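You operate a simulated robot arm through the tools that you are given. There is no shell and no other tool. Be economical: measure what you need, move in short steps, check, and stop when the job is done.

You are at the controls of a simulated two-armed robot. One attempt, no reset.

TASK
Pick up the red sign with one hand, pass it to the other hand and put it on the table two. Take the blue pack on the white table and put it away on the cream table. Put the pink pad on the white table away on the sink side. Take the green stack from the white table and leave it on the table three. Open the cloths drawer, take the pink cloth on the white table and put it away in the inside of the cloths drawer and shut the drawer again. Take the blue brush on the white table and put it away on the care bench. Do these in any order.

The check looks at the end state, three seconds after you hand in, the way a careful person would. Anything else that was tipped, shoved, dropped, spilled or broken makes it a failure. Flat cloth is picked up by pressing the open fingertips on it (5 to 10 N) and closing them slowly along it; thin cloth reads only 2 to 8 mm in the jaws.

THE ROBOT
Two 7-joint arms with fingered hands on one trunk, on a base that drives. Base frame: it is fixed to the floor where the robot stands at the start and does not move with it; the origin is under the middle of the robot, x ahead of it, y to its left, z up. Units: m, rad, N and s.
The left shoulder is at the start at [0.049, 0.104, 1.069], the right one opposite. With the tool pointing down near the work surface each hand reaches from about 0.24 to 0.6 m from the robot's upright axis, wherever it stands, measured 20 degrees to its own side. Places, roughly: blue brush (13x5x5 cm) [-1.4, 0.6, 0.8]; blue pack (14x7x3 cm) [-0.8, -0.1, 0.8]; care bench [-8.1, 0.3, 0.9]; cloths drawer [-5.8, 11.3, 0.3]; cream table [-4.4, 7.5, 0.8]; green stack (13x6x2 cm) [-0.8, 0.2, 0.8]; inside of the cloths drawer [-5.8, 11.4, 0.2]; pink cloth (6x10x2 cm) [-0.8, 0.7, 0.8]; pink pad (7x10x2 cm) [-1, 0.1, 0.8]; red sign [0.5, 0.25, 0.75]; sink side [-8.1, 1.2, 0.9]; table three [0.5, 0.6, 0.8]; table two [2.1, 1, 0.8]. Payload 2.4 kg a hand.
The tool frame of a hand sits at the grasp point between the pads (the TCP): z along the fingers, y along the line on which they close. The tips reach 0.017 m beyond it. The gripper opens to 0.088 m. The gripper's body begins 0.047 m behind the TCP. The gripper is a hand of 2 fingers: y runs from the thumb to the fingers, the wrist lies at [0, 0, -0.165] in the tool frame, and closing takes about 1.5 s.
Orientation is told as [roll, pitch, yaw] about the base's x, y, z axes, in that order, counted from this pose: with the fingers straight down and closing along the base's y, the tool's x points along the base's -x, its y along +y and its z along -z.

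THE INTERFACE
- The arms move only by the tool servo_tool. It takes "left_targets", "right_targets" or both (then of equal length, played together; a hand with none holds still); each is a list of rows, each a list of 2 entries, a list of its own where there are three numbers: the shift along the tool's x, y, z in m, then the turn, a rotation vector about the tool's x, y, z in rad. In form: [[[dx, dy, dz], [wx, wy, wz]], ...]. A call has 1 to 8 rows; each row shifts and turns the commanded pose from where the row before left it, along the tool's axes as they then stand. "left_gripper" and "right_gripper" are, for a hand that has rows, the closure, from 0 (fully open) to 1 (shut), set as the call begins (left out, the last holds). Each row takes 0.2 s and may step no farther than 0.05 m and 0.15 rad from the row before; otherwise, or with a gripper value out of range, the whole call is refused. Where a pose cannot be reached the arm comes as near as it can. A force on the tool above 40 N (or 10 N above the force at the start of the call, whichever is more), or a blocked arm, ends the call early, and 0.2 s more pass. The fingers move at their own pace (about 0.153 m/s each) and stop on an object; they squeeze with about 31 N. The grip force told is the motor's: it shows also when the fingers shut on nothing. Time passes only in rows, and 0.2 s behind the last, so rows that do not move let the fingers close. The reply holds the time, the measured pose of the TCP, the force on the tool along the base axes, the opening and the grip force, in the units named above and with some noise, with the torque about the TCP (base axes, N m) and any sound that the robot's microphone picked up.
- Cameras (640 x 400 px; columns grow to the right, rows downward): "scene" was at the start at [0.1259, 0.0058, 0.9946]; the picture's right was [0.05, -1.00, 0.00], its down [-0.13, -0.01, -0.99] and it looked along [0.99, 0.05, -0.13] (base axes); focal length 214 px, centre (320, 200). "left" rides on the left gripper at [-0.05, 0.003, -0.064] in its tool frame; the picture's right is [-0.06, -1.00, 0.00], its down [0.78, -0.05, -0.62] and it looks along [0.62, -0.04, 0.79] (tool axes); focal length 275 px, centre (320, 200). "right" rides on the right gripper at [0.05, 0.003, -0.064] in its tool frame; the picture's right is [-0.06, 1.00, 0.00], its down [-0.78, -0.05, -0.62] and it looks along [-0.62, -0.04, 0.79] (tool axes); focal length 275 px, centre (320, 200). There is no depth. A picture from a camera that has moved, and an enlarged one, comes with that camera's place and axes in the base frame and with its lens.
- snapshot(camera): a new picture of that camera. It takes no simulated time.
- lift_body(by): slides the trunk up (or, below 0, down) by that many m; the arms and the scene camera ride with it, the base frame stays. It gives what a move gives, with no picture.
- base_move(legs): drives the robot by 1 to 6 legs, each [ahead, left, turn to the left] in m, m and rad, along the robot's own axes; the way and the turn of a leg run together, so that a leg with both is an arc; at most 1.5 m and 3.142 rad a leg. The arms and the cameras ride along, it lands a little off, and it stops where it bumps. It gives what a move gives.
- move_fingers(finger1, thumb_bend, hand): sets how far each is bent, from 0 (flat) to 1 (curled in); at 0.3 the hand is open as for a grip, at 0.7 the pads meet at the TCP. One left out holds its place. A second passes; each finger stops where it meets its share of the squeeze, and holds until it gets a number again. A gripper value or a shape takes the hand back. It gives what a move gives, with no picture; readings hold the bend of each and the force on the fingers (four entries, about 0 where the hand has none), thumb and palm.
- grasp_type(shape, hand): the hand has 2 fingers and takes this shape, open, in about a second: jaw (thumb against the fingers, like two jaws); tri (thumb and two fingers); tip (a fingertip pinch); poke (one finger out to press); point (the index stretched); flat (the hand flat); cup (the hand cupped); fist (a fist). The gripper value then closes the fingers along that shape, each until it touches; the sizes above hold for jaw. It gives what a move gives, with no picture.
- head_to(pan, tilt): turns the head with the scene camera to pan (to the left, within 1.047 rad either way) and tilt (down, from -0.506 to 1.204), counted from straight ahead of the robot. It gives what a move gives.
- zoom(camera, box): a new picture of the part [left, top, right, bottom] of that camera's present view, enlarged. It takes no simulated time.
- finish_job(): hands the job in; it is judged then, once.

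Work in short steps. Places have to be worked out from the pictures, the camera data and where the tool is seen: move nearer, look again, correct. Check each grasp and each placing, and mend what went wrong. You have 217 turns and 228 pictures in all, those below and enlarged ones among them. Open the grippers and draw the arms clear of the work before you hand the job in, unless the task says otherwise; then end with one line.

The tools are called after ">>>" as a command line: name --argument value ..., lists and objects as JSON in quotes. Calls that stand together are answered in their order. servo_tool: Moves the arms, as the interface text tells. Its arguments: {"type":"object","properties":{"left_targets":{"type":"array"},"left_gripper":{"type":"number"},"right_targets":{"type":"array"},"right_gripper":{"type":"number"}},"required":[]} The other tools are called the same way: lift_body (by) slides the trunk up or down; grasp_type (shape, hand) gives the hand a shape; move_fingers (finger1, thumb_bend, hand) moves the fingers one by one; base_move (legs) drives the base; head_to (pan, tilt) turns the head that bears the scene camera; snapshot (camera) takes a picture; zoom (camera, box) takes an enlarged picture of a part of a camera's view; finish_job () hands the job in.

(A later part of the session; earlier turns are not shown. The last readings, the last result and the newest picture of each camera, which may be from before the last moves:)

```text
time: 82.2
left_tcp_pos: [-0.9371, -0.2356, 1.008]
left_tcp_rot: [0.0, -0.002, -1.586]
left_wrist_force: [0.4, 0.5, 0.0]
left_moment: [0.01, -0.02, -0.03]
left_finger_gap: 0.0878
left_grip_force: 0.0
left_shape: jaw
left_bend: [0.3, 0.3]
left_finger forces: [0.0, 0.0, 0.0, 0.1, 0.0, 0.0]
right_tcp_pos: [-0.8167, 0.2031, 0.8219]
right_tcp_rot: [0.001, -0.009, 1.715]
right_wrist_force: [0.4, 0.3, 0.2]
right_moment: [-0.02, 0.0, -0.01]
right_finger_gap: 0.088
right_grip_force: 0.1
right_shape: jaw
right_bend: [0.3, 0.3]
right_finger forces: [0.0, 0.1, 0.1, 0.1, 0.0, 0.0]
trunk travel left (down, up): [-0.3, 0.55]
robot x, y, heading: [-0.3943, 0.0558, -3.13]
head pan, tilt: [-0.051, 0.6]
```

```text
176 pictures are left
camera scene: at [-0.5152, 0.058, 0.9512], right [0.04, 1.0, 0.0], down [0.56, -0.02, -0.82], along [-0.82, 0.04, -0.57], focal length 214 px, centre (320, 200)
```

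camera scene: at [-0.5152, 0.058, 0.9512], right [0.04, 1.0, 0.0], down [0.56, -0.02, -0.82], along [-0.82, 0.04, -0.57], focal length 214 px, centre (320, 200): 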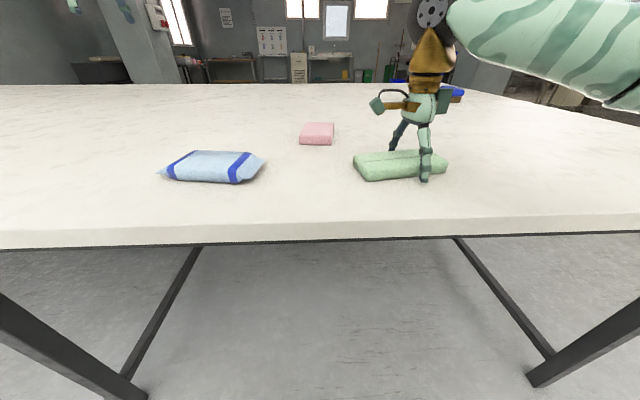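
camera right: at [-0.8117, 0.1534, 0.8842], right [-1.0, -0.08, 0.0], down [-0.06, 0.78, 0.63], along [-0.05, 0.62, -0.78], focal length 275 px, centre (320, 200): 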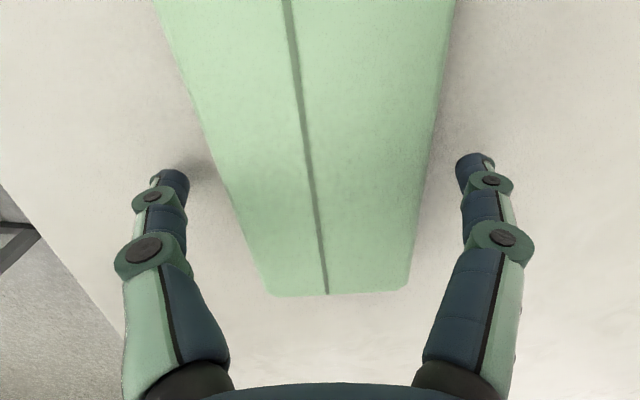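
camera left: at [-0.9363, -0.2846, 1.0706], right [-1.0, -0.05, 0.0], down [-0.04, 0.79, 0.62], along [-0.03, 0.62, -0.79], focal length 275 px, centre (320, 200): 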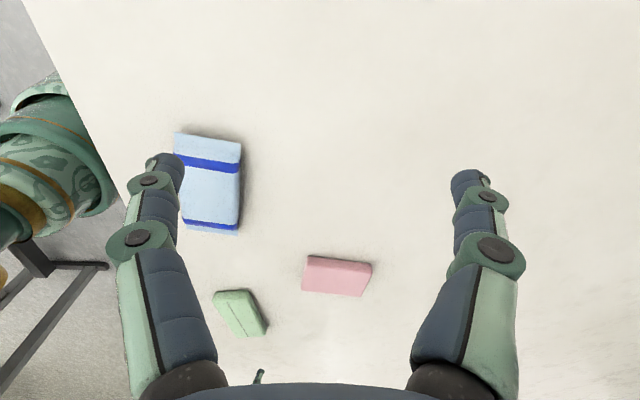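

Table top is about z≈0.79; go 7 mm lower, 12 mm toward the stack's middle, and close.

>>> servo_tool --right_targets '[[[0.012, 0, 0], [0, 0, 0]], [[0, 0, 0.007], [0, 0, 0]], [[0, 0, 0], [0, 0, 0]]]'

>>> servo_tool --right_targets '[[[0, 0, 0], [0, 0, 0]], [[0, 0, 0], [0, 0, 0]], [[0, 0, 0], [0, 0, 0]], [[0, 0, 0], [0, 0, 0]], [[0, 0, 0], [0, 0, 0]]]' --right_gripper 1.0

>>> snapshot --camera "right"

```text
time: 83.0
left_tcp_pos: [-0.9361, -0.2352, 1.0086]
left_tcp_rot: [0.0, 0.0, -1.585]
left_wrist_force: [1.0, -0.7, -0.3]
left_moment: [0.02, -0.02, -0.01]
left_finger_gap: 0.0878
left_grip_force: 0.0
left_shape: jaw
left_bend: [0.3, 0.3]
left_finger forces: [0.0, 0.0, 0.0, 0.0, 0.0, 0.0]
right_tcp_pos: [-0.8148, 0.1927, 0.8149]
right_tcp_rot: [0.003, -0.009, 1.714]
right_wrist_force: [-0.3, 0.6, 12.5]
right_moment: [0.04, -0.09, -0.01]
right_finger_gap: 0.0876
right_grip_force: 0.1
right_shape: jaw
right_bend: [0.3, 0.29]
right_finger forces: [5.1, 0.0, 0.1, 0.0, 7.4, 0.0]
trunk travel left (down, up): [-0.3, 0.55]
robot x, y, heading: [-0.3883, 0.056, -3.136]
head pan, tilt: [-0.051, 0.6]
```

```text
time: 84.2
left_tcp_pos: [-0.9356, -0.2354, 1.0084]
left_tcp_rot: [0.0, 0.0, -1.585]
left_wrist_force: [0.2, 0.3, -0.1]
left_moment: [-0.01, -0.02, 0.01]
left_finger_gap: 0.0879
left_grip_force: 0.0
left_shape: jaw
left_bend: [0.3, 0.3]
left_finger forces: [0.1, 0.1, 0.0, 0.0, 0.1, 0.0]
right_tcp_pos: [-0.8139, 0.19, 0.8143]
right_tcp_rot: [0.001, -0.009, 1.713]
right_wrist_force: [0.6, -3.1, 21.1]
right_moment: [-0.06, 0.09, 0.05]
right_finger_gap: 0.0487
right_grip_force: 30.6
right_shape: jaw
right_bend: [0.78, 0.75]
right_finger forces: [38.9, 0.0, 0.1, 0.1, 31.1, 0.0]
trunk travel left (down, up): [-0.3, 0.55]
robot x, y, heading: [-0.3923, 0.0549, -3.134]
head pan, tilt: [-0.051, 0.6]
```

```text
175 pictures are left
camera right: at [-0.8095, 0.1412, 0.8771], right [-1.0, -0.08, 0.0], down [-0.06, 0.78, 0.63], along [-0.05, 0.62, -0.78], focal length 275 px, centre (320, 200)
```

right: 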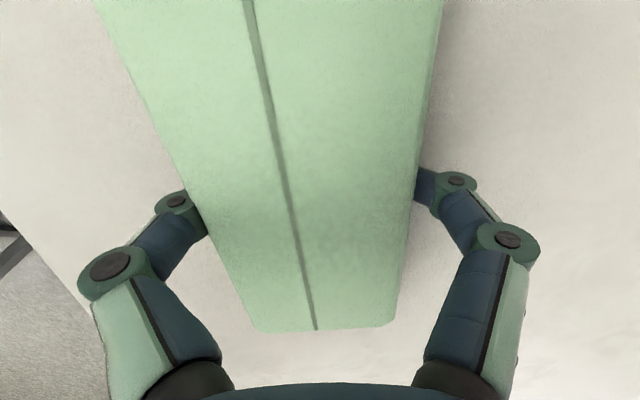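

Gripped (fingers touched the table at tip z≈0.798, so table top ≈0.797). Lift the stack.

>>> servo_tool --right_targets '[[[0, 0, -0.03], [0, 0, 0]], [[0, 0, -0.045], [0, 0, 0]], [[0, 0, -0.045], [0, 0, 0]], [[0, 0, 0], [0, 0, 0]]]'

>>> servo_tool --left_targets '[[[0, 0, 0], [0, 0, 0.145]], [[0.035, 0.03, 0.01], [0, 0, 0]], [[0.035, 0.03, 0.01], [0, 0, 0]], [[0.035, 0.03, 0.01], [0, 0, 0]]]'

>>> snapshot --camera "scene"

>>> snapshot --camera "left"

```text
time: 85.2
left_tcp_pos: [-0.9378, -0.2354, 1.0069]
left_tcp_rot: [0.0, 0.0, -1.587]
left_wrist_force: [1.0, -1.5, -0.4]
left_moment: [-0.02, 0.03, -0.01]
left_finger_gap: 0.0879
left_grip_force: 0.0
left_shape: jaw
left_bend: [0.3, 0.3]
left_finger forces: [0.0, 0.0, 0.0, 0.1, 0.0, 0.0]
right_tcp_pos: [-0.8126, 0.1883, 0.9352]
right_tcp_rot: [0.0, -0.006, 1.714]
right_wrist_force: [0.3, -0.7, 0.5]
right_moment: [0.0, 0.02, 0.02]
right_finger_gap: 0.0489
right_grip_force: 30.9
right_shape: jaw
right_bend: [0.77, 0.75]
right_finger forces: [25.9, 0.0, 0.0, 0.0, 25.9, 0.0]
trunk travel left (down, up): [-0.3, 0.55]
robot x, y, heading: [-0.3952, 0.0549, -3.133]
head pan, tilt: [-0.051, 0.6]
```

```text
time: 86.2
left_tcp_pos: [-0.934, -0.2058, 1.0016]
left_tcp_rot: [0.0, 0.0, -1.733]
left_wrist_force: [0.4, 0.1, -0.4]
left_moment: [-0.01, 0.0, 0.03]
left_finger_gap: 0.0876
left_grip_force: 0.0
left_shape: jaw
left_bend: [0.3, 0.3]
left_finger forces: [0.1, 0.0, 0.0, 0.1, 0.0, 0.0]
left hand out of reach, approached as far as the arm can: row 2, 3, 4
right_tcp_pos: [-0.812, 0.189, 0.9359]
right_tcp_rot: [0.0, -0.01, 1.712]
right_wrist_force: [0.3, 0.6, 0.3]
right_moment: [-0.01, -0.02, -0.04]
right_finger_gap: 0.0488
right_grip_force: 30.7
right_shape: jaw
right_bend: [0.77, 0.75]
right_finger forces: [25.8, 0.1, 0.0, 0.1, 25.9, 0.0]
trunk travel left (down, up): [-0.3, 0.55]
robot x, y, heading: [-0.3942, 0.0555, -3.137]
head pan, tilt: [-0.051, 0.6]
```

```text
174 pictures are left
camera scene: at [-0.5153, 0.0581, 0.9511], right [0.04, 1.0, 0.0], down [0.56, -0.02, -0.82], along [-0.82, 0.04, -0.57], focal length 214 px, centre (320, 200)
```

scene: 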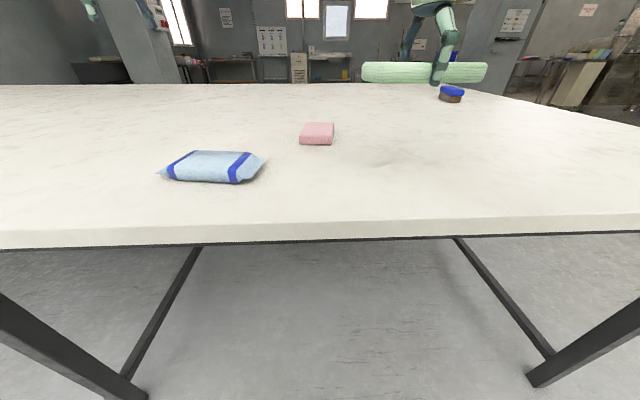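

```text
173 pictures are left
camera left: at [-0.9397, -0.2563, 1.063], right [-1.0, 0.1, 0.0], down [0.08, 0.78, 0.62], along [0.06, 0.62, -0.79], focal length 275 px, centre (320, 200)
```

left: 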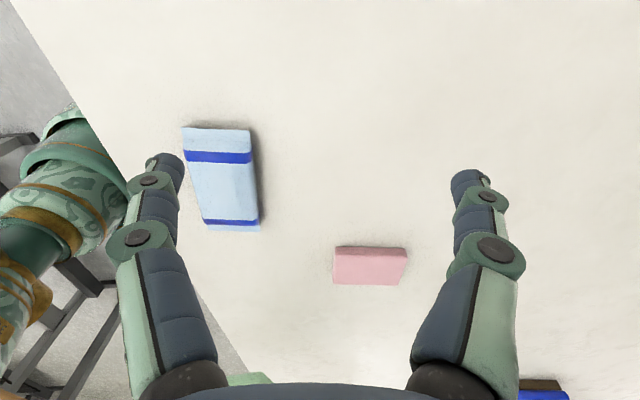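

The stack is held. The left arm can't take that yaw here, so the right will fetch the pack later; I bring the left wrist back to a neutral yaw, then take the stack to table three.

>>> servo_tool --left_targets '[[[-0.04, 0.01, -0.02], [0, 0, 0.15]], [[-0.04, 0.01, -0.02], [0, 0, 0.15]], [[-0.04, 0, -0.02], [0, 0, 0.15]], [[-0.03, 0, -0.02], [0, 0, 0.15]], [[0, 0, -0.02], [0, 0, 0.15]], [[0, 0, -0.02], [0, 0, 0.15]], [[0, 0, 0], [0, 0, 0.15]], [[0, 0, 0], [0, 0, 0.15]]]' --right_targets '[[[0, 0.0, -0.02], [0, 0, 0]], [[0, 0, -0.02], [0, 0, 0]], [[0, -0.03, -0.02], [0, 0, 0]], [[0, -0.03, 0], [0, 0, 0]], [[0, -0.03, 0], [0, 0, 0]], [[0, -0.02, 0], [0, 0, 0]], [[0, 0, 0], [0, 0, 0]], [[0, 0, 0], [0, 0, 0]]]'

>>> base_move --legs '[[-0.1, 0, 0], [0, 0.5, 0]]'

>>> snapshot --camera "scene"

```text
time: 88.0
left_tcp_pos: [-0.8882, -0.2937, 1.1039]
left_tcp_rot: [0.002, 0.0, -2.858]
left_wrist_force: [-0.9, 0.1, 0.6]
left_moment: [0.0, 0.0, -0.02]
left_finger_gap: 0.0877
left_grip_force: 0.1
left_shape: jaw
left_bend: [0.3, 0.3]
left_finger forces: [0.0, 0.0, 0.0, 0.1, 0.0, 0.1]
left hand out of reach, approached as far as the arm can: row 2, 3, 4, 5, 6
right_tcp_pos: [-0.7039, 0.2039, 0.9935]
right_tcp_rot: [0.0, -0.008, 1.713]
right_wrist_force: [1.0, -0.6, 0.8]
right_moment: [0.0, 0.0, 0.02]
right_finger_gap: 0.0491
right_grip_force: 31.1
right_shape: jaw
right_bend: [0.77, 0.75]
right_finger forces: [25.9, 0.0, 0.1, 0.1, 25.8, 0.1]
trunk travel left (down, up): [-0.3, 0.55]
robot x, y, heading: [-0.3927, 0.0511, -3.133]
head pan, tilt: [-0.051, 0.6]
```

```text
time: 91.7
left_tcp_pos: [-0.7819, -0.7927, 1.104]
left_tcp_rot: [0.001, 0.0, -2.852]
left_wrist_force: [-0.2, -0.5, 0.5]
left_moment: [-0.02, 0.01, -0.03]
left_finger_gap: 0.0878
left_grip_force: 0.1
left_shape: jaw
left_bend: [0.3, 0.3]
left_finger forces: [0.1, 0.0, 0.1, 0.1, 0.0, 0.0]
right_tcp_pos: [-0.6003, -0.2928, 0.9939]
right_tcp_rot: [0.0, -0.01, 1.718]
right_wrist_force: [-0.1, 0.4, -1.1]
right_moment: [0.01, 0.03, 0.0]
right_finger_gap: 0.0492
right_grip_force: 30.9
right_shape: jaw
right_bend: [0.77, 0.75]
right_finger forces: [25.8, 0.1, 0.0, 0.1, 25.8, 0.0]
trunk travel left (down, up): [-0.3, 0.55]
robot x, y, heading: [-0.2884, -0.4437, -3.126]
head pan, tilt: [-0.051, 0.6]
```

```text
172 pictures are left
camera scene: at [-0.4094, -0.4385, 0.9511], right [0.04, 1.0, 0.0], down [0.56, -0.02, -0.82], along [-0.82, 0.03, -0.57], focal length 214 px, centre (320, 200)
```

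scene: 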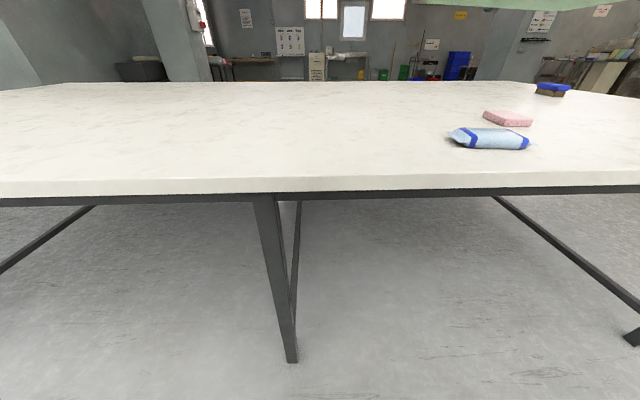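

Turn to face table three and bring the stack to its free front area around (0.42, 0.25).

>>> base_move --legs '[[0, 0, 3.126], [0, 0.64, 0]]'

>>> head_to --pan 0.1 --tilt 0.5

>>> snapshot --camera "scene"

```text
time: 102.6
left_tcp_pos: [0.1874, 0.5463, 1.1052]
left_tcp_rot: [0.0, -0.001, 0.299]
left_wrist_force: [-0.9, -0.1, -1.2]
left_moment: [0.02, -0.01, 0.0]
left_finger_gap: 0.0876
left_grip_force: 0.1
left_shape: jaw
left_bend: [0.3, 0.3]
left_finger forces: [0.0, 0.1, 0.1, 0.0, 0.0, 0.1]
right_tcp_pos: [0.0097, 0.0454, 0.9945]
right_tcp_rot: [0.0, -0.009, -1.414]
right_wrist_force: [0.6, 0.2, 0.4]
right_moment: [0.0, -0.01, -0.03]
right_finger_gap: 0.049
right_grip_force: 31.1
right_shape: jaw
right_bend: [0.77, 0.75]
right_finger forces: [25.4, 0.0, 0.0, 0.1, 25.5, 0.0]
trunk travel left (down, up): [-0.3, 0.55]
robot x, y, heading: [-0.3023, 0.1905, 0.018]
head pan, tilt: [-0.051, 0.6]
```

```text
time: 103.3
left_tcp_pos: [0.1883, 0.5453, 1.1034]
left_tcp_rot: [0.001, 0.0, 0.299]
left_wrist_force: [-0.3, 0.8, 0.0]
left_moment: [-0.03, -0.01, -0.03]
left_finger_gap: 0.0878
left_grip_force: 0.1
left_shape: jaw
left_bend: [0.3, 0.3]
left_finger forces: [0.0, 0.1, 0.0, 0.1, 0.1, 0.1]
right_tcp_pos: [0.0104, 0.0457, 0.9931]
right_tcp_rot: [0.0, -0.008, -1.415]
right_wrist_force: [0.5, 0.0, 1.1]
right_moment: [0.03, -0.03, -0.06]
right_finger_gap: 0.0487
right_grip_force: 30.9
right_shape: jaw
right_bend: [0.77, 0.75]
right_finger forces: [25.5, 0.0, 0.0, 0.0, 25.6, 0.0]
trunk travel left (down, up): [-0.3, 0.55]
robot x, y, heading: [-0.3017, 0.1907, 0.024]
head pan, tilt: [0.099, 0.499]
```

```text
171 pictures are left
camera scene: at [-0.1784, 0.2036, 0.9602], right [0.12, -0.99, 0.0], down [-0.48, -0.06, -0.88], along [0.87, 0.1, -0.48], focal length 214 px, centre (320, 200)
```

scene: 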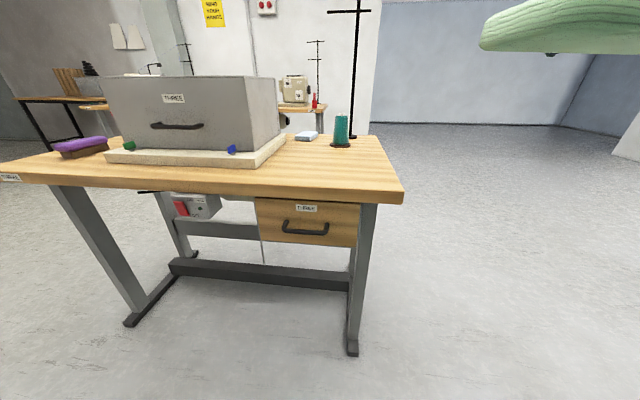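

Table three is undisturbed. Tuck the left arm and drive in 0.2 m.

>>> servo_tool --left_targets '[[[0.04, 0, 0], [0, 0, 0.14]], [[0.04, 0, 0], [0, 0, 0.14]], [[0.04, 0, 0], [0, 0, 0]], [[0.04, 0, 0], [0, 0, 0]], [[0.0, 0, 0], [0, 0, 0]]]'

>>> base_move --legs '[[0.21, 0, -0.02]]'

>>> servo_tool --right_targets '[[[0, 0.04, 0], [0, 0, 0]], [[-0.02, 0.04, 0], [0, 0, 0]], [[-0.03, 0.035, 0.01], [0, 0, 0]], [[-0.04, 0.03, 0], [0, 0, 0]], [[-0.04, 0.03, 0], [0, 0, 0]], [[-0.04, 0.02, 0], [0, 0, 0]], [[0, 0, 0.04], [0, 0, 0]], [[0, 0, 0], [0, 0, 0]]]'

>>> snapshot --camera "scene"

>>> snapshot --camera "right"

```text
time: 104.5
left_tcp_pos: [0.0306, 0.528, 1.1054]
left_tcp_rot: [-0.001, 0.0, 0.016]
left_wrist_force: [0.4, 0.9, 0.6]
left_moment: [-0.03, 0.03, 0.0]
left_finger_gap: 0.0879
left_grip_force: 0.0
left_shape: jaw
left_bend: [0.3, 0.3]
left_finger forces: [0.0, 0.0, 0.0, 0.0, 0.0, 0.1]
right_tcp_pos: [0.0113, 0.0461, 0.9941]
right_tcp_rot: [0.001, -0.009, -1.415]
right_wrist_force: [0.4, 0.3, -0.2]
right_moment: [0.02, 0.0, -0.01]
right_finger_gap: 0.0489
right_grip_force: 31.3
right_shape: jaw
right_bend: [0.77, 0.75]
right_finger forces: [25.5, 0.0, 0.0, 0.0, 25.5, 0.1]
trunk travel left (down, up): [-0.3, 0.55]
robot x, y, heading: [-0.3044, 0.1926, 0.024]
head pan, tilt: [0.099, 0.499]
```

```text
time: 106.2
left_tcp_pos: [0.247, 0.5231, 1.1065]
left_tcp_rot: [0.0, 0.0, -0.003]
left_wrist_force: [-0.7, -0.5, 0.0]
left_moment: [0.0, -0.01, -0.01]
left_finger_gap: 0.0878
left_grip_force: 0.0
left_shape: jaw
left_bend: [0.3, 0.3]
left_finger forces: [0.0, 0.0, 0.0, 0.0, 0.0, 0.1]
right_tcp_pos: [0.216, 0.0412, 0.9924]
right_tcp_rot: [-0.001, -0.008, -1.437]
right_wrist_force: [-1.0, 0.7, 0.3]
right_moment: [0.0, 0.02, -0.01]
right_finger_gap: 0.0489
right_grip_force: 31.5
right_shape: jaw
right_bend: [0.77, 0.75]
right_finger forces: [25.4, 0.0, 0.1, 0.1, 25.6, 0.0]
trunk travel left (down, up): [-0.3, 0.55]
robot x, y, heading: [-0.091, 0.1941, -0.003]
head pan, tilt: [0.099, 0.499]
```

```text
time: 108.0
left_tcp_pos: [0.246, 0.5236, 1.105]
left_tcp_rot: [0.0, -0.001, -0.001]
left_wrist_force: [-0.3, 0.5, -0.2]
left_moment: [-0.01, 0.02, -0.01]
left_finger_gap: 0.0879
left_grip_force: 0.0
left_shape: jaw
left_bend: [0.3, 0.3]
left_finger forces: [0.1, 0.0, 0.0, 0.1, 0.1, 0.0]
right_tcp_pos: [0.4318, -0.1026, 0.9426]
right_tcp_rot: [0.002, -0.011, -1.437]
right_wrist_force: [-0.6, 0.2, -0.1]
right_moment: [-0.02, 0.0, 0.01]
right_finger_gap: 0.0486
right_grip_force: 30.9
right_shape: jaw
right_bend: [0.77, 0.75]
right_finger forces: [24.8, 0.0, 0.0, 0.0, 24.8, 0.0]
trunk travel left (down, up): [-0.3, 0.55]
robot x, y, heading: [-0.0932, 0.1926, -0.001]
head pan, tilt: [0.099, 0.499]
```

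```text
170 pictures are left
camera scene: at [0.0303, 0.203, 0.9602], right [0.1, -1.0, 0.0], down [-0.48, -0.05, -0.88], along [0.87, 0.09, -0.48], focal length 214 px, centre (320, 200)
```

scene: 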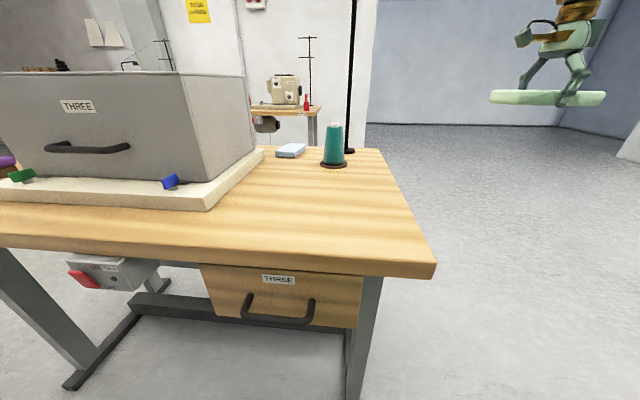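

```text
169 pictures are left
camera right: at [0.4294, -0.0517, 1.0056], right [1.0, 0.07, 0.0], down [0.06, -0.78, 0.63], along [0.05, -0.62, -0.78], focal length 275 px, centre (320, 200)
```

right: 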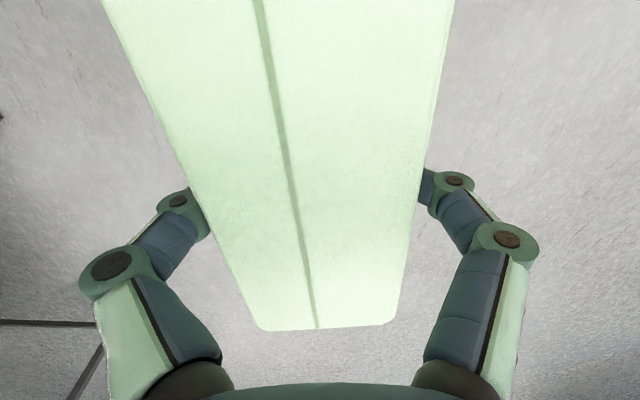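

I went the wrong way in y (tool x points to +y here). Move across to y≈0.24.

>>> servo_tool --right_targets '[[[0.049, 0.005, 0], [0, 0, 0]], [[0.049, 0.005, 0], [0, 0, 0]], [[0.049, 0.005, 0], [0, 0, 0]], [[0.049, 0.005, 0], [0, 0, 0]], [[0.049, 0.005, 0], [0, 0, 0]], [[0.049, 0.005, 0], [0, 0, 0]], [[0.045, 0.005, 0], [0, 0, 0]], [[0, 0, 0], [0, 0, 0]]]'

>>> snapshot --camera "scene"

```text
time: 109.8
left_tcp_pos: [0.2473, 0.5233, 1.1058]
left_tcp_rot: [0.0, 0.0, -0.003]
left_wrist_force: [0.6, 0.5, 0.0]
left_moment: [0.0, 0.01, -0.02]
left_finger_gap: 0.088
left_grip_force: 0.1
left_shape: jaw
left_bend: [0.3, 0.3]
left_finger forces: [0.0, 0.0, 0.0, 0.0, 0.0, 0.0]
right_tcp_pos: [0.4214, 0.241, 0.9402]
right_tcp_rot: [0.001, -0.01, -1.436]
right_wrist_force: [0.9, 0.4, -0.3]
right_moment: [0.0, -0.04, -0.02]
right_finger_gap: 0.0485
right_grip_force: 31.3
right_shape: jaw
right_bend: [0.77, 0.75]
right_finger forces: [24.7, 0.1, 0.1, 0.1, 24.6, 0.0]
trunk travel left (down, up): [-0.3, 0.55]
robot x, y, heading: [-0.0918, 0.195, 0.001]
head pan, tilt: [0.099, 0.499]
```

```text
168 pictures are left
camera scene: at [0.0302, 0.2033, 0.9602], right [0.1, -1.0, 0.0], down [-0.48, -0.05, -0.88], along [0.87, 0.09, -0.48], focal length 214 px, centre (320, 200)
```

scene: 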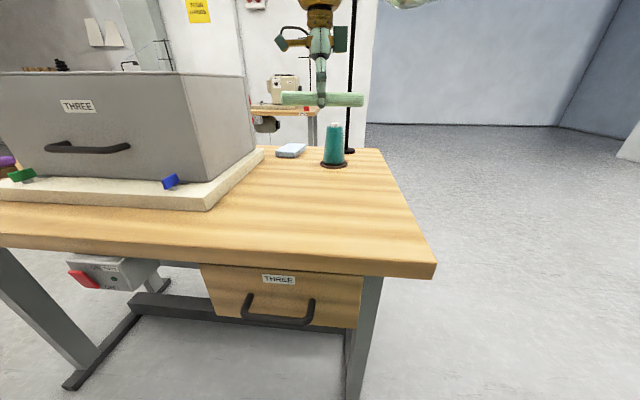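

Now lower it onto the table.

>>> servo_tool --right_targets '[[[0, 0, 0.045], [0, 0, 0]], [[0, 0, 0.045], [0, 0, 0]], [[0, 0, 0.04], [0, 0, 0]], [[0, 0, 0.012], [0, 0, 0]], [[0, 0, 0], [0, 0, 0]]]'

>>> servo_tool --right_targets '[[[0, 0, 0.005], [0, 0, 0]], [[0, 0, 0.005], [0, 0, 0]], [[0, 0, 0], [0, 0, 0]]]'

>>> snapshot --camera "scene"

```text
time: 111.0
left_tcp_pos: [0.2459, 0.5224, 1.1055]
left_tcp_rot: [0.0, 0.001, 0.0]
left_wrist_force: [0.6, 0.1, 0.4]
left_moment: [-0.05, 0.0, 0.01]
left_finger_gap: 0.088
left_grip_force: 0.0
left_shape: jaw
left_bend: [0.3, 0.3]
left_finger forces: [0.1, 0.0, 0.0, 0.1, 0.1, 0.1]
right_tcp_pos: [0.4207, 0.2383, 0.7989]
right_tcp_rot: [0.0, -0.008, -1.438]
right_wrist_force: [-0.7, 0.2, -0.2]
right_moment: [0.0, 0.03, -0.01]
right_finger_gap: 0.0484
right_grip_force: 31.3
right_shape: jaw
right_bend: [0.77, 0.75]
right_finger forces: [24.5, 0.0, 0.0, 0.1, 24.5, 0.1]
trunk travel left (down, up): [-0.3, 0.55]
robot x, y, heading: [-0.0912, 0.194, 0.001]
head pan, tilt: [0.099, 0.499]
```

```text
time: 111.8
left_tcp_pos: [0.2461, 0.5227, 1.105]
left_tcp_rot: [0.001, 0.0, -0.004]
left_wrist_force: [-0.2, 1.0, 0.1]
left_moment: [0.02, -0.03, -0.05]
left_finger_gap: 0.0882
left_grip_force: 0.1
left_shape: jaw
left_bend: [0.3, 0.3]
left_finger forces: [0.1, 0.0, 0.0, 0.0, 0.0, 0.1]
right_tcp_pos: [0.4193, 0.235, 0.7892]
right_tcp_rot: [0.003, -0.008, -1.435]
right_wrist_force: [-0.2, -0.4, -0.3]
right_moment: [0.05, -0.04, -0.03]
right_finger_gap: 0.0485
right_grip_force: 31.1
right_shape: jaw
right_bend: [0.77, 0.75]
right_finger forces: [24.5, 0.0, 0.0, 0.0, 24.5, 0.1]
right hand out of reach, approached as far as the arm can: row 1
trunk travel left (down, up): [-0.3, 0.55]
robot x, y, heading: [-0.0946, 0.1899, -0.005]
head pan, tilt: [0.099, 0.499]
```

```text
167 pictures are left
camera scene: at [0.0302, 0.2032, 0.9602], right [0.1, -1.0, 0.0], down [-0.48, -0.05, -0.88], along [0.87, 0.09, -0.48], focal length 214 px, centre (320, 200)
```

scene: 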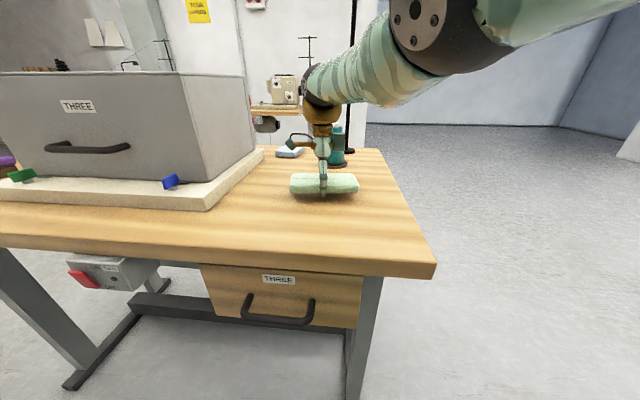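

Arm reach is ending; use the trunk to go the last millimetres.

>>> lift_body --by -0.005

>>> lift_body --by -0.004

```text
time: 112.3
left_tcp_pos: [0.2464, 0.5232, 1.1001]
left_tcp_rot: [0.0, 0.0, -0.001]
left_wrist_force: [0.3, -0.7, 0.5]
left_moment: [-0.03, -0.01, 0.02]
left_finger_gap: 0.0883
left_grip_force: 0.1
left_shape: jaw
left_bend: [0.3, 0.3]
left_finger forces: [0.0, 0.0, 0.1, 0.0, 0.0, 0.0]
right_tcp_pos: [0.418, 0.2366, 0.7849]
right_tcp_rot: [0.001, -0.009, -1.436]
right_wrist_force: [0.8, 0.0, -0.9]
right_moment: [0.01, -0.03, -0.02]
right_finger_gap: 0.0486
right_grip_force: 31.1
right_shape: jaw
right_bend: [0.77, 0.75]
right_finger forces: [24.5, 0.0, 0.1, 0.0, 24.5, 0.0]
trunk travel left (down, up): [-0.295, 0.555]
robot x, y, heading: [-0.0959, 0.1947, -0.004]
head pan, tilt: [0.099, 0.499]
```

```text
time: 112.8
left_tcp_pos: [0.2456, 0.5243, 1.096]
left_tcp_rot: [0.0, 0.0, -0.001]
left_wrist_force: [0.4, -0.5, -1.1]
left_moment: [0.0, -0.05, -0.01]
left_finger_gap: 0.088
left_grip_force: 0.0
left_shape: jaw
left_bend: [0.3, 0.3]
left_finger forces: [0.1, 0.0, 0.1, 0.0, 0.0, 0.1]
right_tcp_pos: [0.4197, 0.2363, 0.7812]
right_tcp_rot: [0.001, -0.01, -1.434]
right_wrist_force: [-0.6, -0.3, -0.4]
right_moment: [0.01, 0.01, -0.03]
right_finger_gap: 0.0487
right_grip_force: 31.5
right_shape: jaw
right_bend: [0.77, 0.75]
right_finger forces: [24.5, 0.0, 0.0, 0.0, 24.5, 0.0]
trunk travel left (down, up): [-0.291, 0.559]
robot x, y, heading: [-0.0951, 0.1923, -0.003]
head pan, tilt: [0.099, 0.499]
```

>>> lift_body --by -0.006

>>> zoom --camera "scene" --box '[260, 140, 400, 220]'

```text
time: 113.4
left_tcp_pos: [0.2459, 0.5236, 1.0907]
left_tcp_rot: [0.001, -0.001, -0.001]
left_wrist_force: [-0.4, -0.2, 1.1]
left_moment: [0.01, -0.01, -0.04]
left_finger_gap: 0.088
left_grip_force: 0.0
left_shape: jaw
left_bend: [0.3, 0.3]
left_finger forces: [0.0, 0.0, 0.0, 0.1, 0.0, 0.0]
right_tcp_pos: [0.4198, 0.2358, 0.7754]
right_tcp_rot: [0.002, -0.008, -1.437]
right_wrist_force: [-0.3, -0.6, 3.1]
right_moment: [0.01, -0.05, -0.03]
right_finger_gap: 0.0485
right_grip_force: 31.0
right_shape: jaw
right_bend: [0.77, 0.75]
right_finger forces: [28.4, 0.1, 0.0, 0.1, 25.1, 0.0]
trunk travel left (down, up): [-0.285, 0.565]
robot x, y, heading: [-0.0967, 0.1961, -0.004]
head pan, tilt: [0.099, 0.499]
```

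```text
4.57 times, centred on (330, 180) of scene
camera zoom: at [0.0306, 0.2031, 0.9452], right [0.1, -1.0, 0.0], down [-0.48, -0.05, -0.88], along [0.87, 0.09, -0.48], focal length 980 px, centre (274, 291)
```

zoom: 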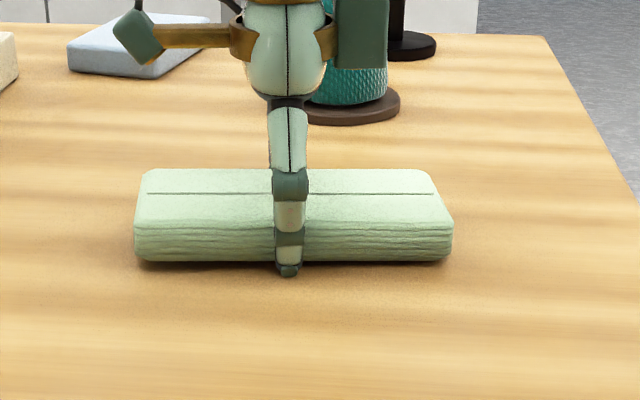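

Contact: the stack rests on the table. Open and lift.

>>> servo_tool --right_targets '[[[0, 0, 0], [0, 0, 0]], [[0, 0, 0], [0, 0, 0]], [[0, 0, 0], [0, 0, 0]], [[0, 0, -0.03], [0, 0, 0]], [[0, 0, -0.045], [0, 0, 0]], [[0, 0, -0.045], [0, 0, 0]], [[0, 0, -0.045], [0, 0, 0]], [[0, 0, -0.02], [0, 0, 0]]]' --right_gripper 0.0

>>> snapshot --camera "scene"

```text
time: 114.1
left_tcp_pos: [0.2468, 0.5242, 1.0896]
left_tcp_rot: [0.001, 0.003, -0.004]
left_wrist_force: [-0.2, 0.5, -0.9]
left_moment: [-0.01, 0.01, 0.0]
left_finger_gap: 0.0885
left_grip_force: 0.0
left_shape: jaw
left_bend: [0.3, 0.3]
left_finger forces: [0.1, 0.0, 0.0, 0.1, 0.1, 0.0]
right_tcp_pos: [0.4212, 0.2361, 0.7769]
right_tcp_rot: [0.011, -0.009, -1.436]
right_wrist_force: [-0.2, -0.3, 0.2]
right_moment: [-0.02, -0.01, -0.01]
right_finger_gap: 0.0877
right_grip_force: 0.1
right_shape: jaw
right_bend: [0.3, 0.3]
right_finger forces: [0.0, 0.0, 0.0, 0.0, 0.3, 0.1]
trunk travel left (down, up): [-0.285, 0.565]
robot x, y, heading: [-0.0905, 0.197, 0.0]
head pan, tilt: [0.099, 0.499]
stopped in row 3 (right hand): the force on the tool passed its limit at 41 N (the readings are from after the stop); the commanded pose is now the measured one
```

```text
165 pictures are left
camera scene: at [0.0314, 0.2032, 0.9446], right [0.1, -1.0, 0.0], down [-0.48, -0.05, -0.88], along [0.87, 0.09, -0.48], focal length 214 px, centre (320, 200)
```

scene: 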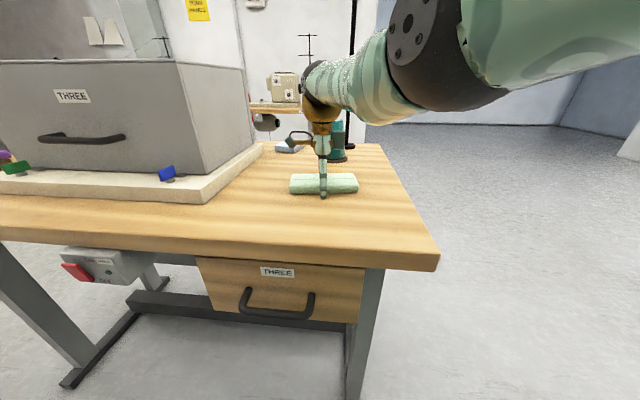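

The fingertips dug the table briefly as they opened; all calm now. Lift away.

>>> servo_tool --right_targets '[[[0, 0, -0.02], [0, 0, 0]], [[0, 0, -0.045], [0, 0, 0]], [[0, 0, -0.045], [0, 0, 0]], [[0, 0, -0.045], [0, 0, 0]], [[0, -0.04, -0.02], [0, 0, 0]], [[0, -0.04, 0], [0, 0, 0]], [[0, -0.04, 0], [0, 0, 0]], [[0, -0.03, 0], [0, 0, 0]]]'

>>> snapshot --camera "scene"

```text
time: 115.9
left_tcp_pos: [0.2453, 0.5236, 1.089]
left_tcp_rot: [-0.001, 0.0, 0.0]
left_wrist_force: [-0.6, -1.0, 0.3]
left_moment: [0.01, -0.01, -0.02]
left_finger_gap: 0.0881
left_grip_force: 0.1
left_shape: jaw
left_bend: [0.3, 0.3]
left_finger forces: [0.1, 0.0, 0.0, 0.1, 0.1, 0.0]
right_tcp_pos: [0.418, 0.2373, 0.9341]
right_tcp_rot: [0.01, -0.01, -1.437]
right_wrist_force: [-0.2, 0.6, -0.2]
right_moment: [0.01, 0.0, -0.01]
right_finger_gap: 0.0881
right_grip_force: 0.0
right_shape: jaw
right_bend: [0.3, 0.3]
right_finger forces: [0.0, 0.0, 0.0, 0.0, 0.0, 0.1]
right hand out of reach, approached as far as the arm can: row 5, 6, 7, 8
trunk travel left (down, up): [-0.285, 0.565]
robot x, y, heading: [-0.0933, 0.1928, -0.0]
head pan, tilt: [0.099, 0.499]
```

```text
164 pictures are left
camera scene: at [0.031, 0.2032, 0.9452], right [0.1, -1.0, 0.0], down [-0.48, -0.05, -0.88], along [0.87, 0.09, -0.48], focal length 214 px, centre (320, 200)
```

scene: 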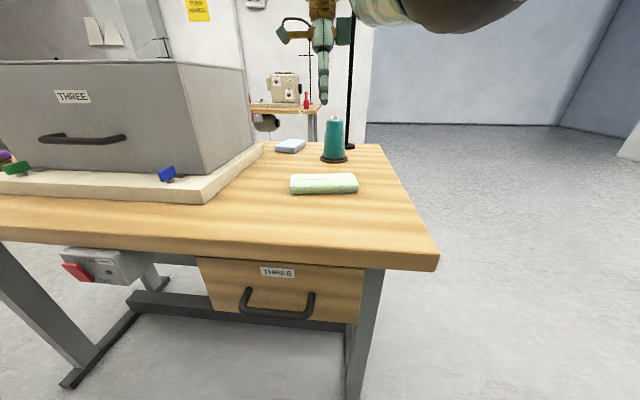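

Green stack placed on table three. Raise the trunk back, back out and turn to the white table for the pack.

>>> lift_body --by 0.015

>>> base_move --legs '[[-0.25, 0, 0], [0, 0, 3.13], [0, 0.42, 0], [0.06, 0, 0]]'

>>> head_to --pan -0.1 --tilt 0.7

>>> snapshot --camera "scene"

>>> snapshot --camera "right"

```text
time: 116.5
left_tcp_pos: [0.2463, 0.5233, 1.1049]
left_tcp_rot: [0.001, 0.0, -0.003]
left_wrist_force: [0.3, -0.6, 0.3]
left_moment: [0.01, -0.01, 0.0]
left_finger_gap: 0.0878
left_grip_force: 0.1
left_shape: jaw
left_bend: [0.3, 0.3]
left_finger forces: [0.0, 0.0, 0.1, 0.0, 0.0, 0.0]
right_tcp_pos: [0.4202, 0.2337, 0.9471]
right_tcp_rot: [0.009, -0.007, -1.437]
right_wrist_force: [0.0, 0.1, 0.3]
right_moment: [0.0, 0.04, 0.02]
right_finger_gap: 0.0882
right_grip_force: 0.1
right_shape: jaw
right_bend: [0.3, 0.3]
right_finger forces: [0.1, 0.0, 0.0, 0.0, 0.1, 0.0]
trunk travel left (down, up): [-0.3, 0.55]
robot x, y, heading: [-0.0915, 0.194, -0.001]
head pan, tilt: [0.099, 0.499]
```

```text
time: 128.4
left_tcp_pos: [-0.7774, -0.5463, 1.1043]
left_tcp_rot: [-0.002, 0.001, 3.094]
left_wrist_force: [0.8, -0.4, -0.1]
left_moment: [-0.04, -0.04, 0.04]
left_finger_gap: 0.0881
left_grip_force: 0.1
left_shape: jaw
left_bend: [0.3, 0.3]
left_finger forces: [0.1, 0.1, 0.1, 0.1, 0.1, 0.0]
right_tcp_pos: [-0.9358, -0.2494, 0.9478]
right_tcp_rot: [0.01, -0.007, 1.657]
right_wrist_force: [0.8, 0.5, 0.1]
right_moment: [0.03, 0.04, 0.0]
right_finger_gap: 0.0883
right_grip_force: 0.1
right_shape: jaw
right_bend: [0.3, 0.3]
right_finger forces: [0.0, 0.1, 0.1, 0.0, 0.0, 0.0]
trunk travel left (down, up): [-0.3, 0.55]
robot x, y, heading: [-0.4187, -0.2279, 3.093]
head pan, tilt: [0.099, 0.499]
```

```text
time: 129.1
left_tcp_pos: [-0.7765, -0.5468, 1.1058]
left_tcp_rot: [0.001, -0.001, 3.092]
left_wrist_force: [0.1, 0.0, 0.5]
left_moment: [-0.02, 0.03, 0.0]
left_finger_gap: 0.088
left_grip_force: 0.0
left_shape: jaw
left_bend: [0.3, 0.3]
left_finger forces: [0.1, 0.0, 0.0, 0.0, 0.1, 0.0]
right_tcp_pos: [-0.936, -0.2504, 0.9473]
right_tcp_rot: [0.011, -0.008, 1.657]
right_wrist_force: [0.7, 0.4, -0.6]
right_moment: [-0.05, -0.02, 0.0]
right_finger_gap: 0.088
right_grip_force: 0.1
right_shape: jaw
right_bend: [0.3, 0.3]
right_finger forces: [0.0, 0.1, 0.1, 0.1, 0.0, 0.0]
trunk travel left (down, up): [-0.3, 0.55]
robot x, y, heading: [-0.4203, -0.2349, 3.092]
head pan, tilt: [-0.099, 0.7]
```

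```text
163 pictures are left
camera scene: at [-0.5387, -0.2189, 0.9426], right [0.15, 0.99, 0.0], down [0.64, -0.09, -0.77], along [-0.76, 0.11, -0.64], focal length 214 px, centre (320, 200)
```

scene: 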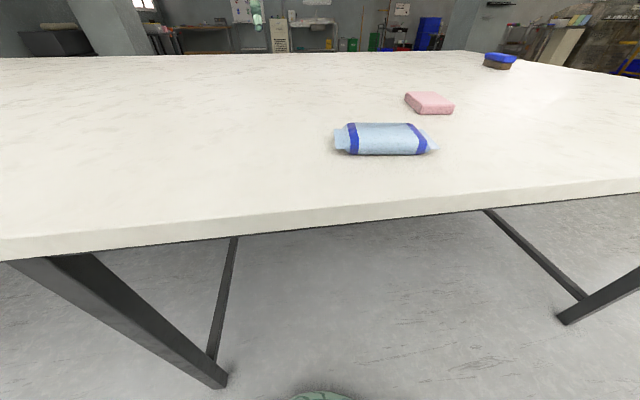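

```text
162 pictures are left
camera right: at [-0.9344, -0.2989, 1.0105], right [-1.0, -0.03, 0.01], down [-0.01, 0.78, 0.62], along [-0.03, 0.62, -0.78], focal length 275 px, centre (320, 200)
```

right: 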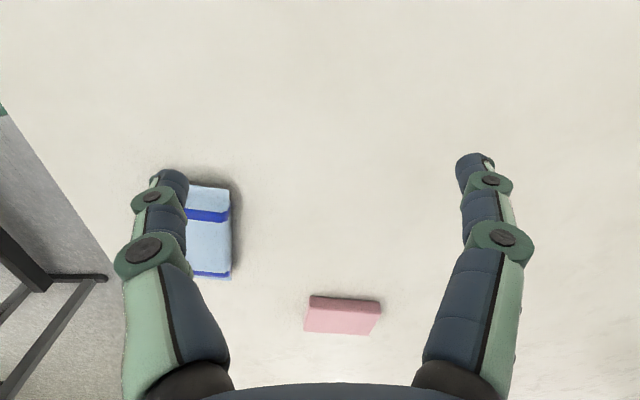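

>>> servo_tool --right_targets '[[[-0.04, 0, 0], [0, 0, 0.13]], [[-0.04, 0, 0], [0, 0, 0.127]], [[-0.04, 0, 0], [0, 0, 0]], [[-0.04, 0, 0], [0, 0, 0]], [[0, 0, 0], [0, 0, 0]]]'

>>> snapshot --camera "right"

```text
time: 130.3
left_tcp_pos: [-0.777, -0.5467, 1.1045]
left_tcp_rot: [0.0, 0.0, 3.092]
left_wrist_force: [0.4, -0.2, 0.5]
left_moment: [-0.01, -0.02, 0.0]
left_finger_gap: 0.0877
left_grip_force: 0.1
left_shape: jaw
left_bend: [0.3, 0.3]
left_finger forces: [0.0, 0.0, 0.1, 0.0, 0.1, 0.0]
right_tcp_pos: [-0.9246, -0.0884, 0.9502]
right_tcp_rot: [0.013, -0.005, 1.401]
right_wrist_force: [-0.1, 0.1, 0.0]
right_moment: [0.01, 0.03, -0.03]
right_finger_gap: 0.0881
right_grip_force: 0.0
right_shape: jaw
right_bend: [0.3, 0.3]
right_finger forces: [0.0, 0.0, 0.0, 0.1, 0.1, 0.0]
trunk travel left (down, up): [-0.3, 0.55]
robot x, y, heading: [-0.4253, -0.2359, 3.092]
head pan, tilt: [-0.099, 0.7]
```

```text
161 pictures are left
camera right: at [-0.9345, -0.1367, 1.0127], right [-0.97, 0.23, 0.01], down [0.19, 0.76, 0.62], along [0.13, 0.61, -0.78], focal length 275 px, centre (320, 200)
```

right: 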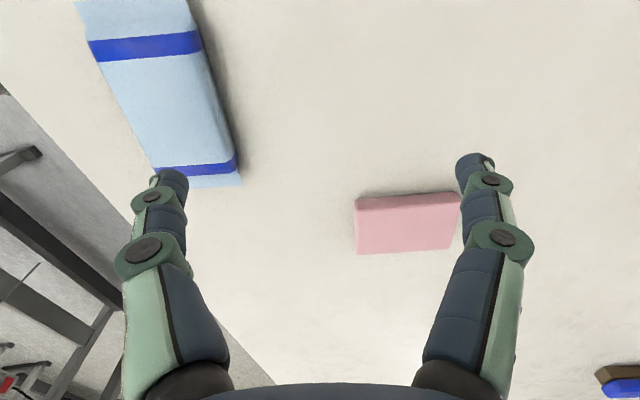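

>>> servo_tool --right_targets '[[[-0.005, -0.035, 0.0], [0, 0, 0]], [[-0.005, -0.035, 0], [0, 0, 0]], [[-0.006, -0.034, 0], [0, 0, 0]], [[0, 0, 0.04], [0, 0, 0]], [[0, 0, 0], [0, 0, 0]]]'

>>> snapshot --camera "right"

>>> snapshot --camera "scene"

```text
time: 131.5
left_tcp_pos: [-0.7764, -0.5466, 1.106]
left_tcp_rot: [0.0, 0.0, 3.094]
left_wrist_force: [0.7, -0.3, 0.2]
left_moment: [0.03, 0.02, 0.01]
left_finger_gap: 0.0879
left_grip_force: 0.2
left_shape: jaw
left_bend: [0.3, 0.3]
left_finger forces: [0.0, 0.0, 0.0, 0.0, 0.0, 0.1]
right_tcp_pos: [-0.8217, -0.0887, 0.9064]
right_tcp_rot: [0.012, -0.005, 1.4]
right_wrist_force: [-0.6, 0.3, -0.4]
right_moment: [0.0, 0.0, 0.0]
right_finger_gap: 0.088
right_grip_force: 0.1
right_shape: jaw
right_bend: [0.3, 0.3]
right_finger forces: [0.1, 0.0, 0.0, 0.0, 0.0, 0.0]
trunk travel left (down, up): [-0.3, 0.55]
robot x, y, heading: [-0.4224, -0.233, 3.089]
head pan, tilt: [-0.099, 0.7]
```

```text
160 pictures are left
camera right: at [-0.8313, -0.1367, 0.9691], right [-0.97, 0.23, 0.01], down [0.19, 0.76, 0.62], along [0.13, 0.61, -0.78], focal length 275 px, centre (320, 200)
```

right: 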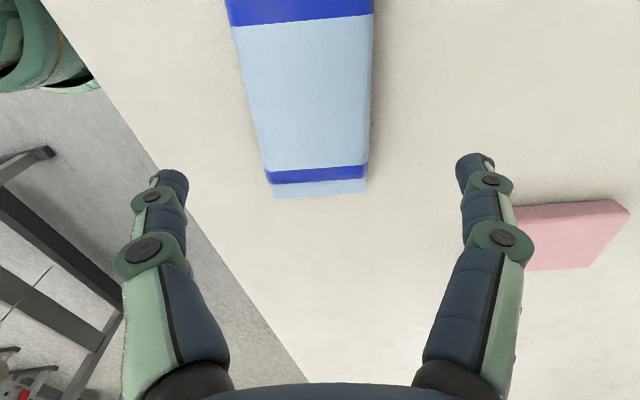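

```text
159 pictures are left
camera scene: at [-0.5387, -0.2188, 0.9425], right [0.15, 0.99, 0.0], down [0.64, -0.09, -0.76], along [-0.76, 0.11, -0.64], focal length 214 px, centre (320, 200)
```

scene: 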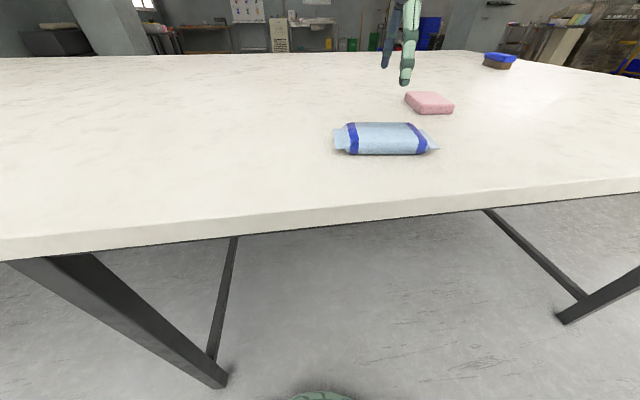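

Well centred. Descend to TCP z≈0.822 and close on the pack.

>>> servo_tool --right_targets '[[[0.01, 0.0, 0.04], [0, 0, 0]], [[0, 0, 0.035], [0, 0, 0]], [[0, 0, 0.01], [0, 0, 0]], [[0, 0, 0], [0, 0, 0]]]'

>>> servo_tool --right_targets '[[[0, 0, 0], [0, 0, 0]], [[0, 0, 0], [0, 0, 0]], [[0, 0, 0], [0, 0, 0]], [[0, 0, 0], [0, 0, 0]], [[0, 0, 0], [0, 0, 0]]]' --right_gripper 1.0

>>> servo_tool --right_targets '[[[0, 0, -0.03], [0, 0, 0]], [[0, 0, -0.045], [0, 0, 0]], [[0, 0, -0.045], [0, 0, 0]], [[0, 0, 0], [0, 0, 0]]]'

>>> snapshot --camera "scene"

>>> snapshot --camera "right"

```text
time: 132.5
left_tcp_pos: [-0.778, -0.5459, 1.1058]
left_tcp_rot: [0.0, 0.0, 3.092]
left_wrist_force: [0.1, 0.7, 0.6]
left_moment: [0.0, 0.0, 0.0]
left_finger_gap: 0.088
left_grip_force: 0.1
left_shape: jaw
left_bend: [0.3, 0.3]
left_finger forces: [0.1, 0.0, 0.0, 0.0, 0.0, 0.0]
right_tcp_pos: [-0.8232, -0.0986, 0.8215]
right_tcp_rot: [0.011, -0.005, 1.402]
right_wrist_force: [0.6, 0.4, 0.6]
right_moment: [-0.01, -0.02, -0.03]
right_finger_gap: 0.0881
right_grip_force: 0.1
right_shape: jaw
right_bend: [0.3, 0.3]
right_finger forces: [0.1, 0.0, 0.0, 0.0, 0.1, 0.1]
trunk travel left (down, up): [-0.3, 0.55]
robot x, y, heading: [-0.423, -0.2341, 3.09]
head pan, tilt: [-0.099, 0.7]
```

```text
time: 133.7
left_tcp_pos: [-0.7768, -0.547, 1.1049]
left_tcp_rot: [-0.001, 0.0, 3.093]
left_wrist_force: [-0.9, 0.9, 0.5]
left_moment: [-0.01, 0.03, 0.02]
left_finger_gap: 0.0881
left_grip_force: 0.1
left_shape: jaw
left_bend: [0.3, 0.3]
left_finger forces: [0.0, 0.0, 0.0, 0.1, 0.0, 0.1]
right_tcp_pos: [-0.8221, -0.0988, 0.822]
right_tcp_rot: [0.013, -0.006, 1.4]
right_wrist_force: [0.2, -0.5, 0.4]
right_moment: [0.01, 0.01, -0.01]
right_finger_gap: 0.0602
right_grip_force: 31.0
right_shape: jaw
right_bend: [0.71, 0.6]
right_finger forces: [25.8, 0.0, 0.0, 0.0, 25.8, 0.0]
trunk travel left (down, up): [-0.3, 0.55]
robot x, y, heading: [-0.4221, -0.2341, 3.092]
head pan, tilt: [-0.099, 0.7]
```

```text
time: 134.7
left_tcp_pos: [-0.776, -0.5471, 1.105]
left_tcp_rot: [0.0, -0.001, 3.094]
left_wrist_force: [-0.2, 0.0, -0.9]
left_moment: [0.01, 0.03, 0.01]
left_finger_gap: 0.0879
left_grip_force: 0.2
left_shape: jaw
left_bend: [0.3, 0.3]
left_finger forces: [0.0, 0.1, 0.0, 0.0, 0.0, 0.0]
right_tcp_pos: [-0.8215, -0.0985, 0.9456]
right_tcp_rot: [0.013, -0.005, 1.402]
right_wrist_force: [-0.8, 0.7, -0.9]
right_moment: [-0.02, -0.01, -0.01]
right_finger_gap: 0.0601
right_grip_force: 30.9
right_shape: jaw
right_bend: [0.71, 0.6]
right_finger forces: [26.1, 0.1, 0.0, 0.1, 26.0, 0.0]
trunk travel left (down, up): [-0.3, 0.55]
robot x, y, heading: [-0.4206, -0.2353, 3.094]
head pan, tilt: [-0.099, 0.7]
```

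```text
158 pictures are left
camera scene: at [-0.5386, -0.2188, 0.9425], right [0.15, 0.99, 0.0], down [0.64, -0.09, -0.76], along [-0.76, 0.11, -0.64], focal length 214 px, centre (320, 200)
```

scene: 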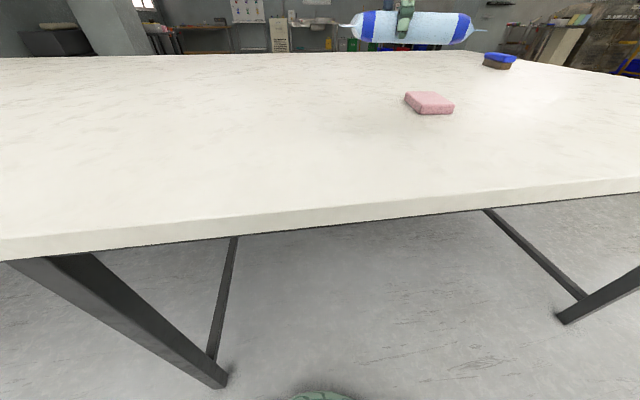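

```text
157 pictures are left
camera right: at [-0.832, -0.1466, 1.0084], right [-0.97, 0.23, 0.01], down [0.19, 0.76, 0.62], along [0.13, 0.61, -0.78], focal length 275 px, centre (320, 200)
```

right: 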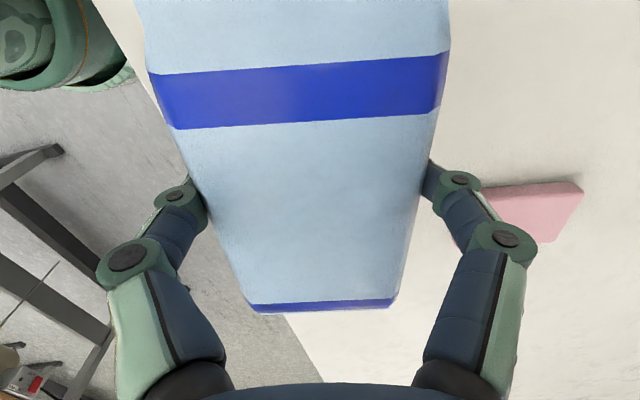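

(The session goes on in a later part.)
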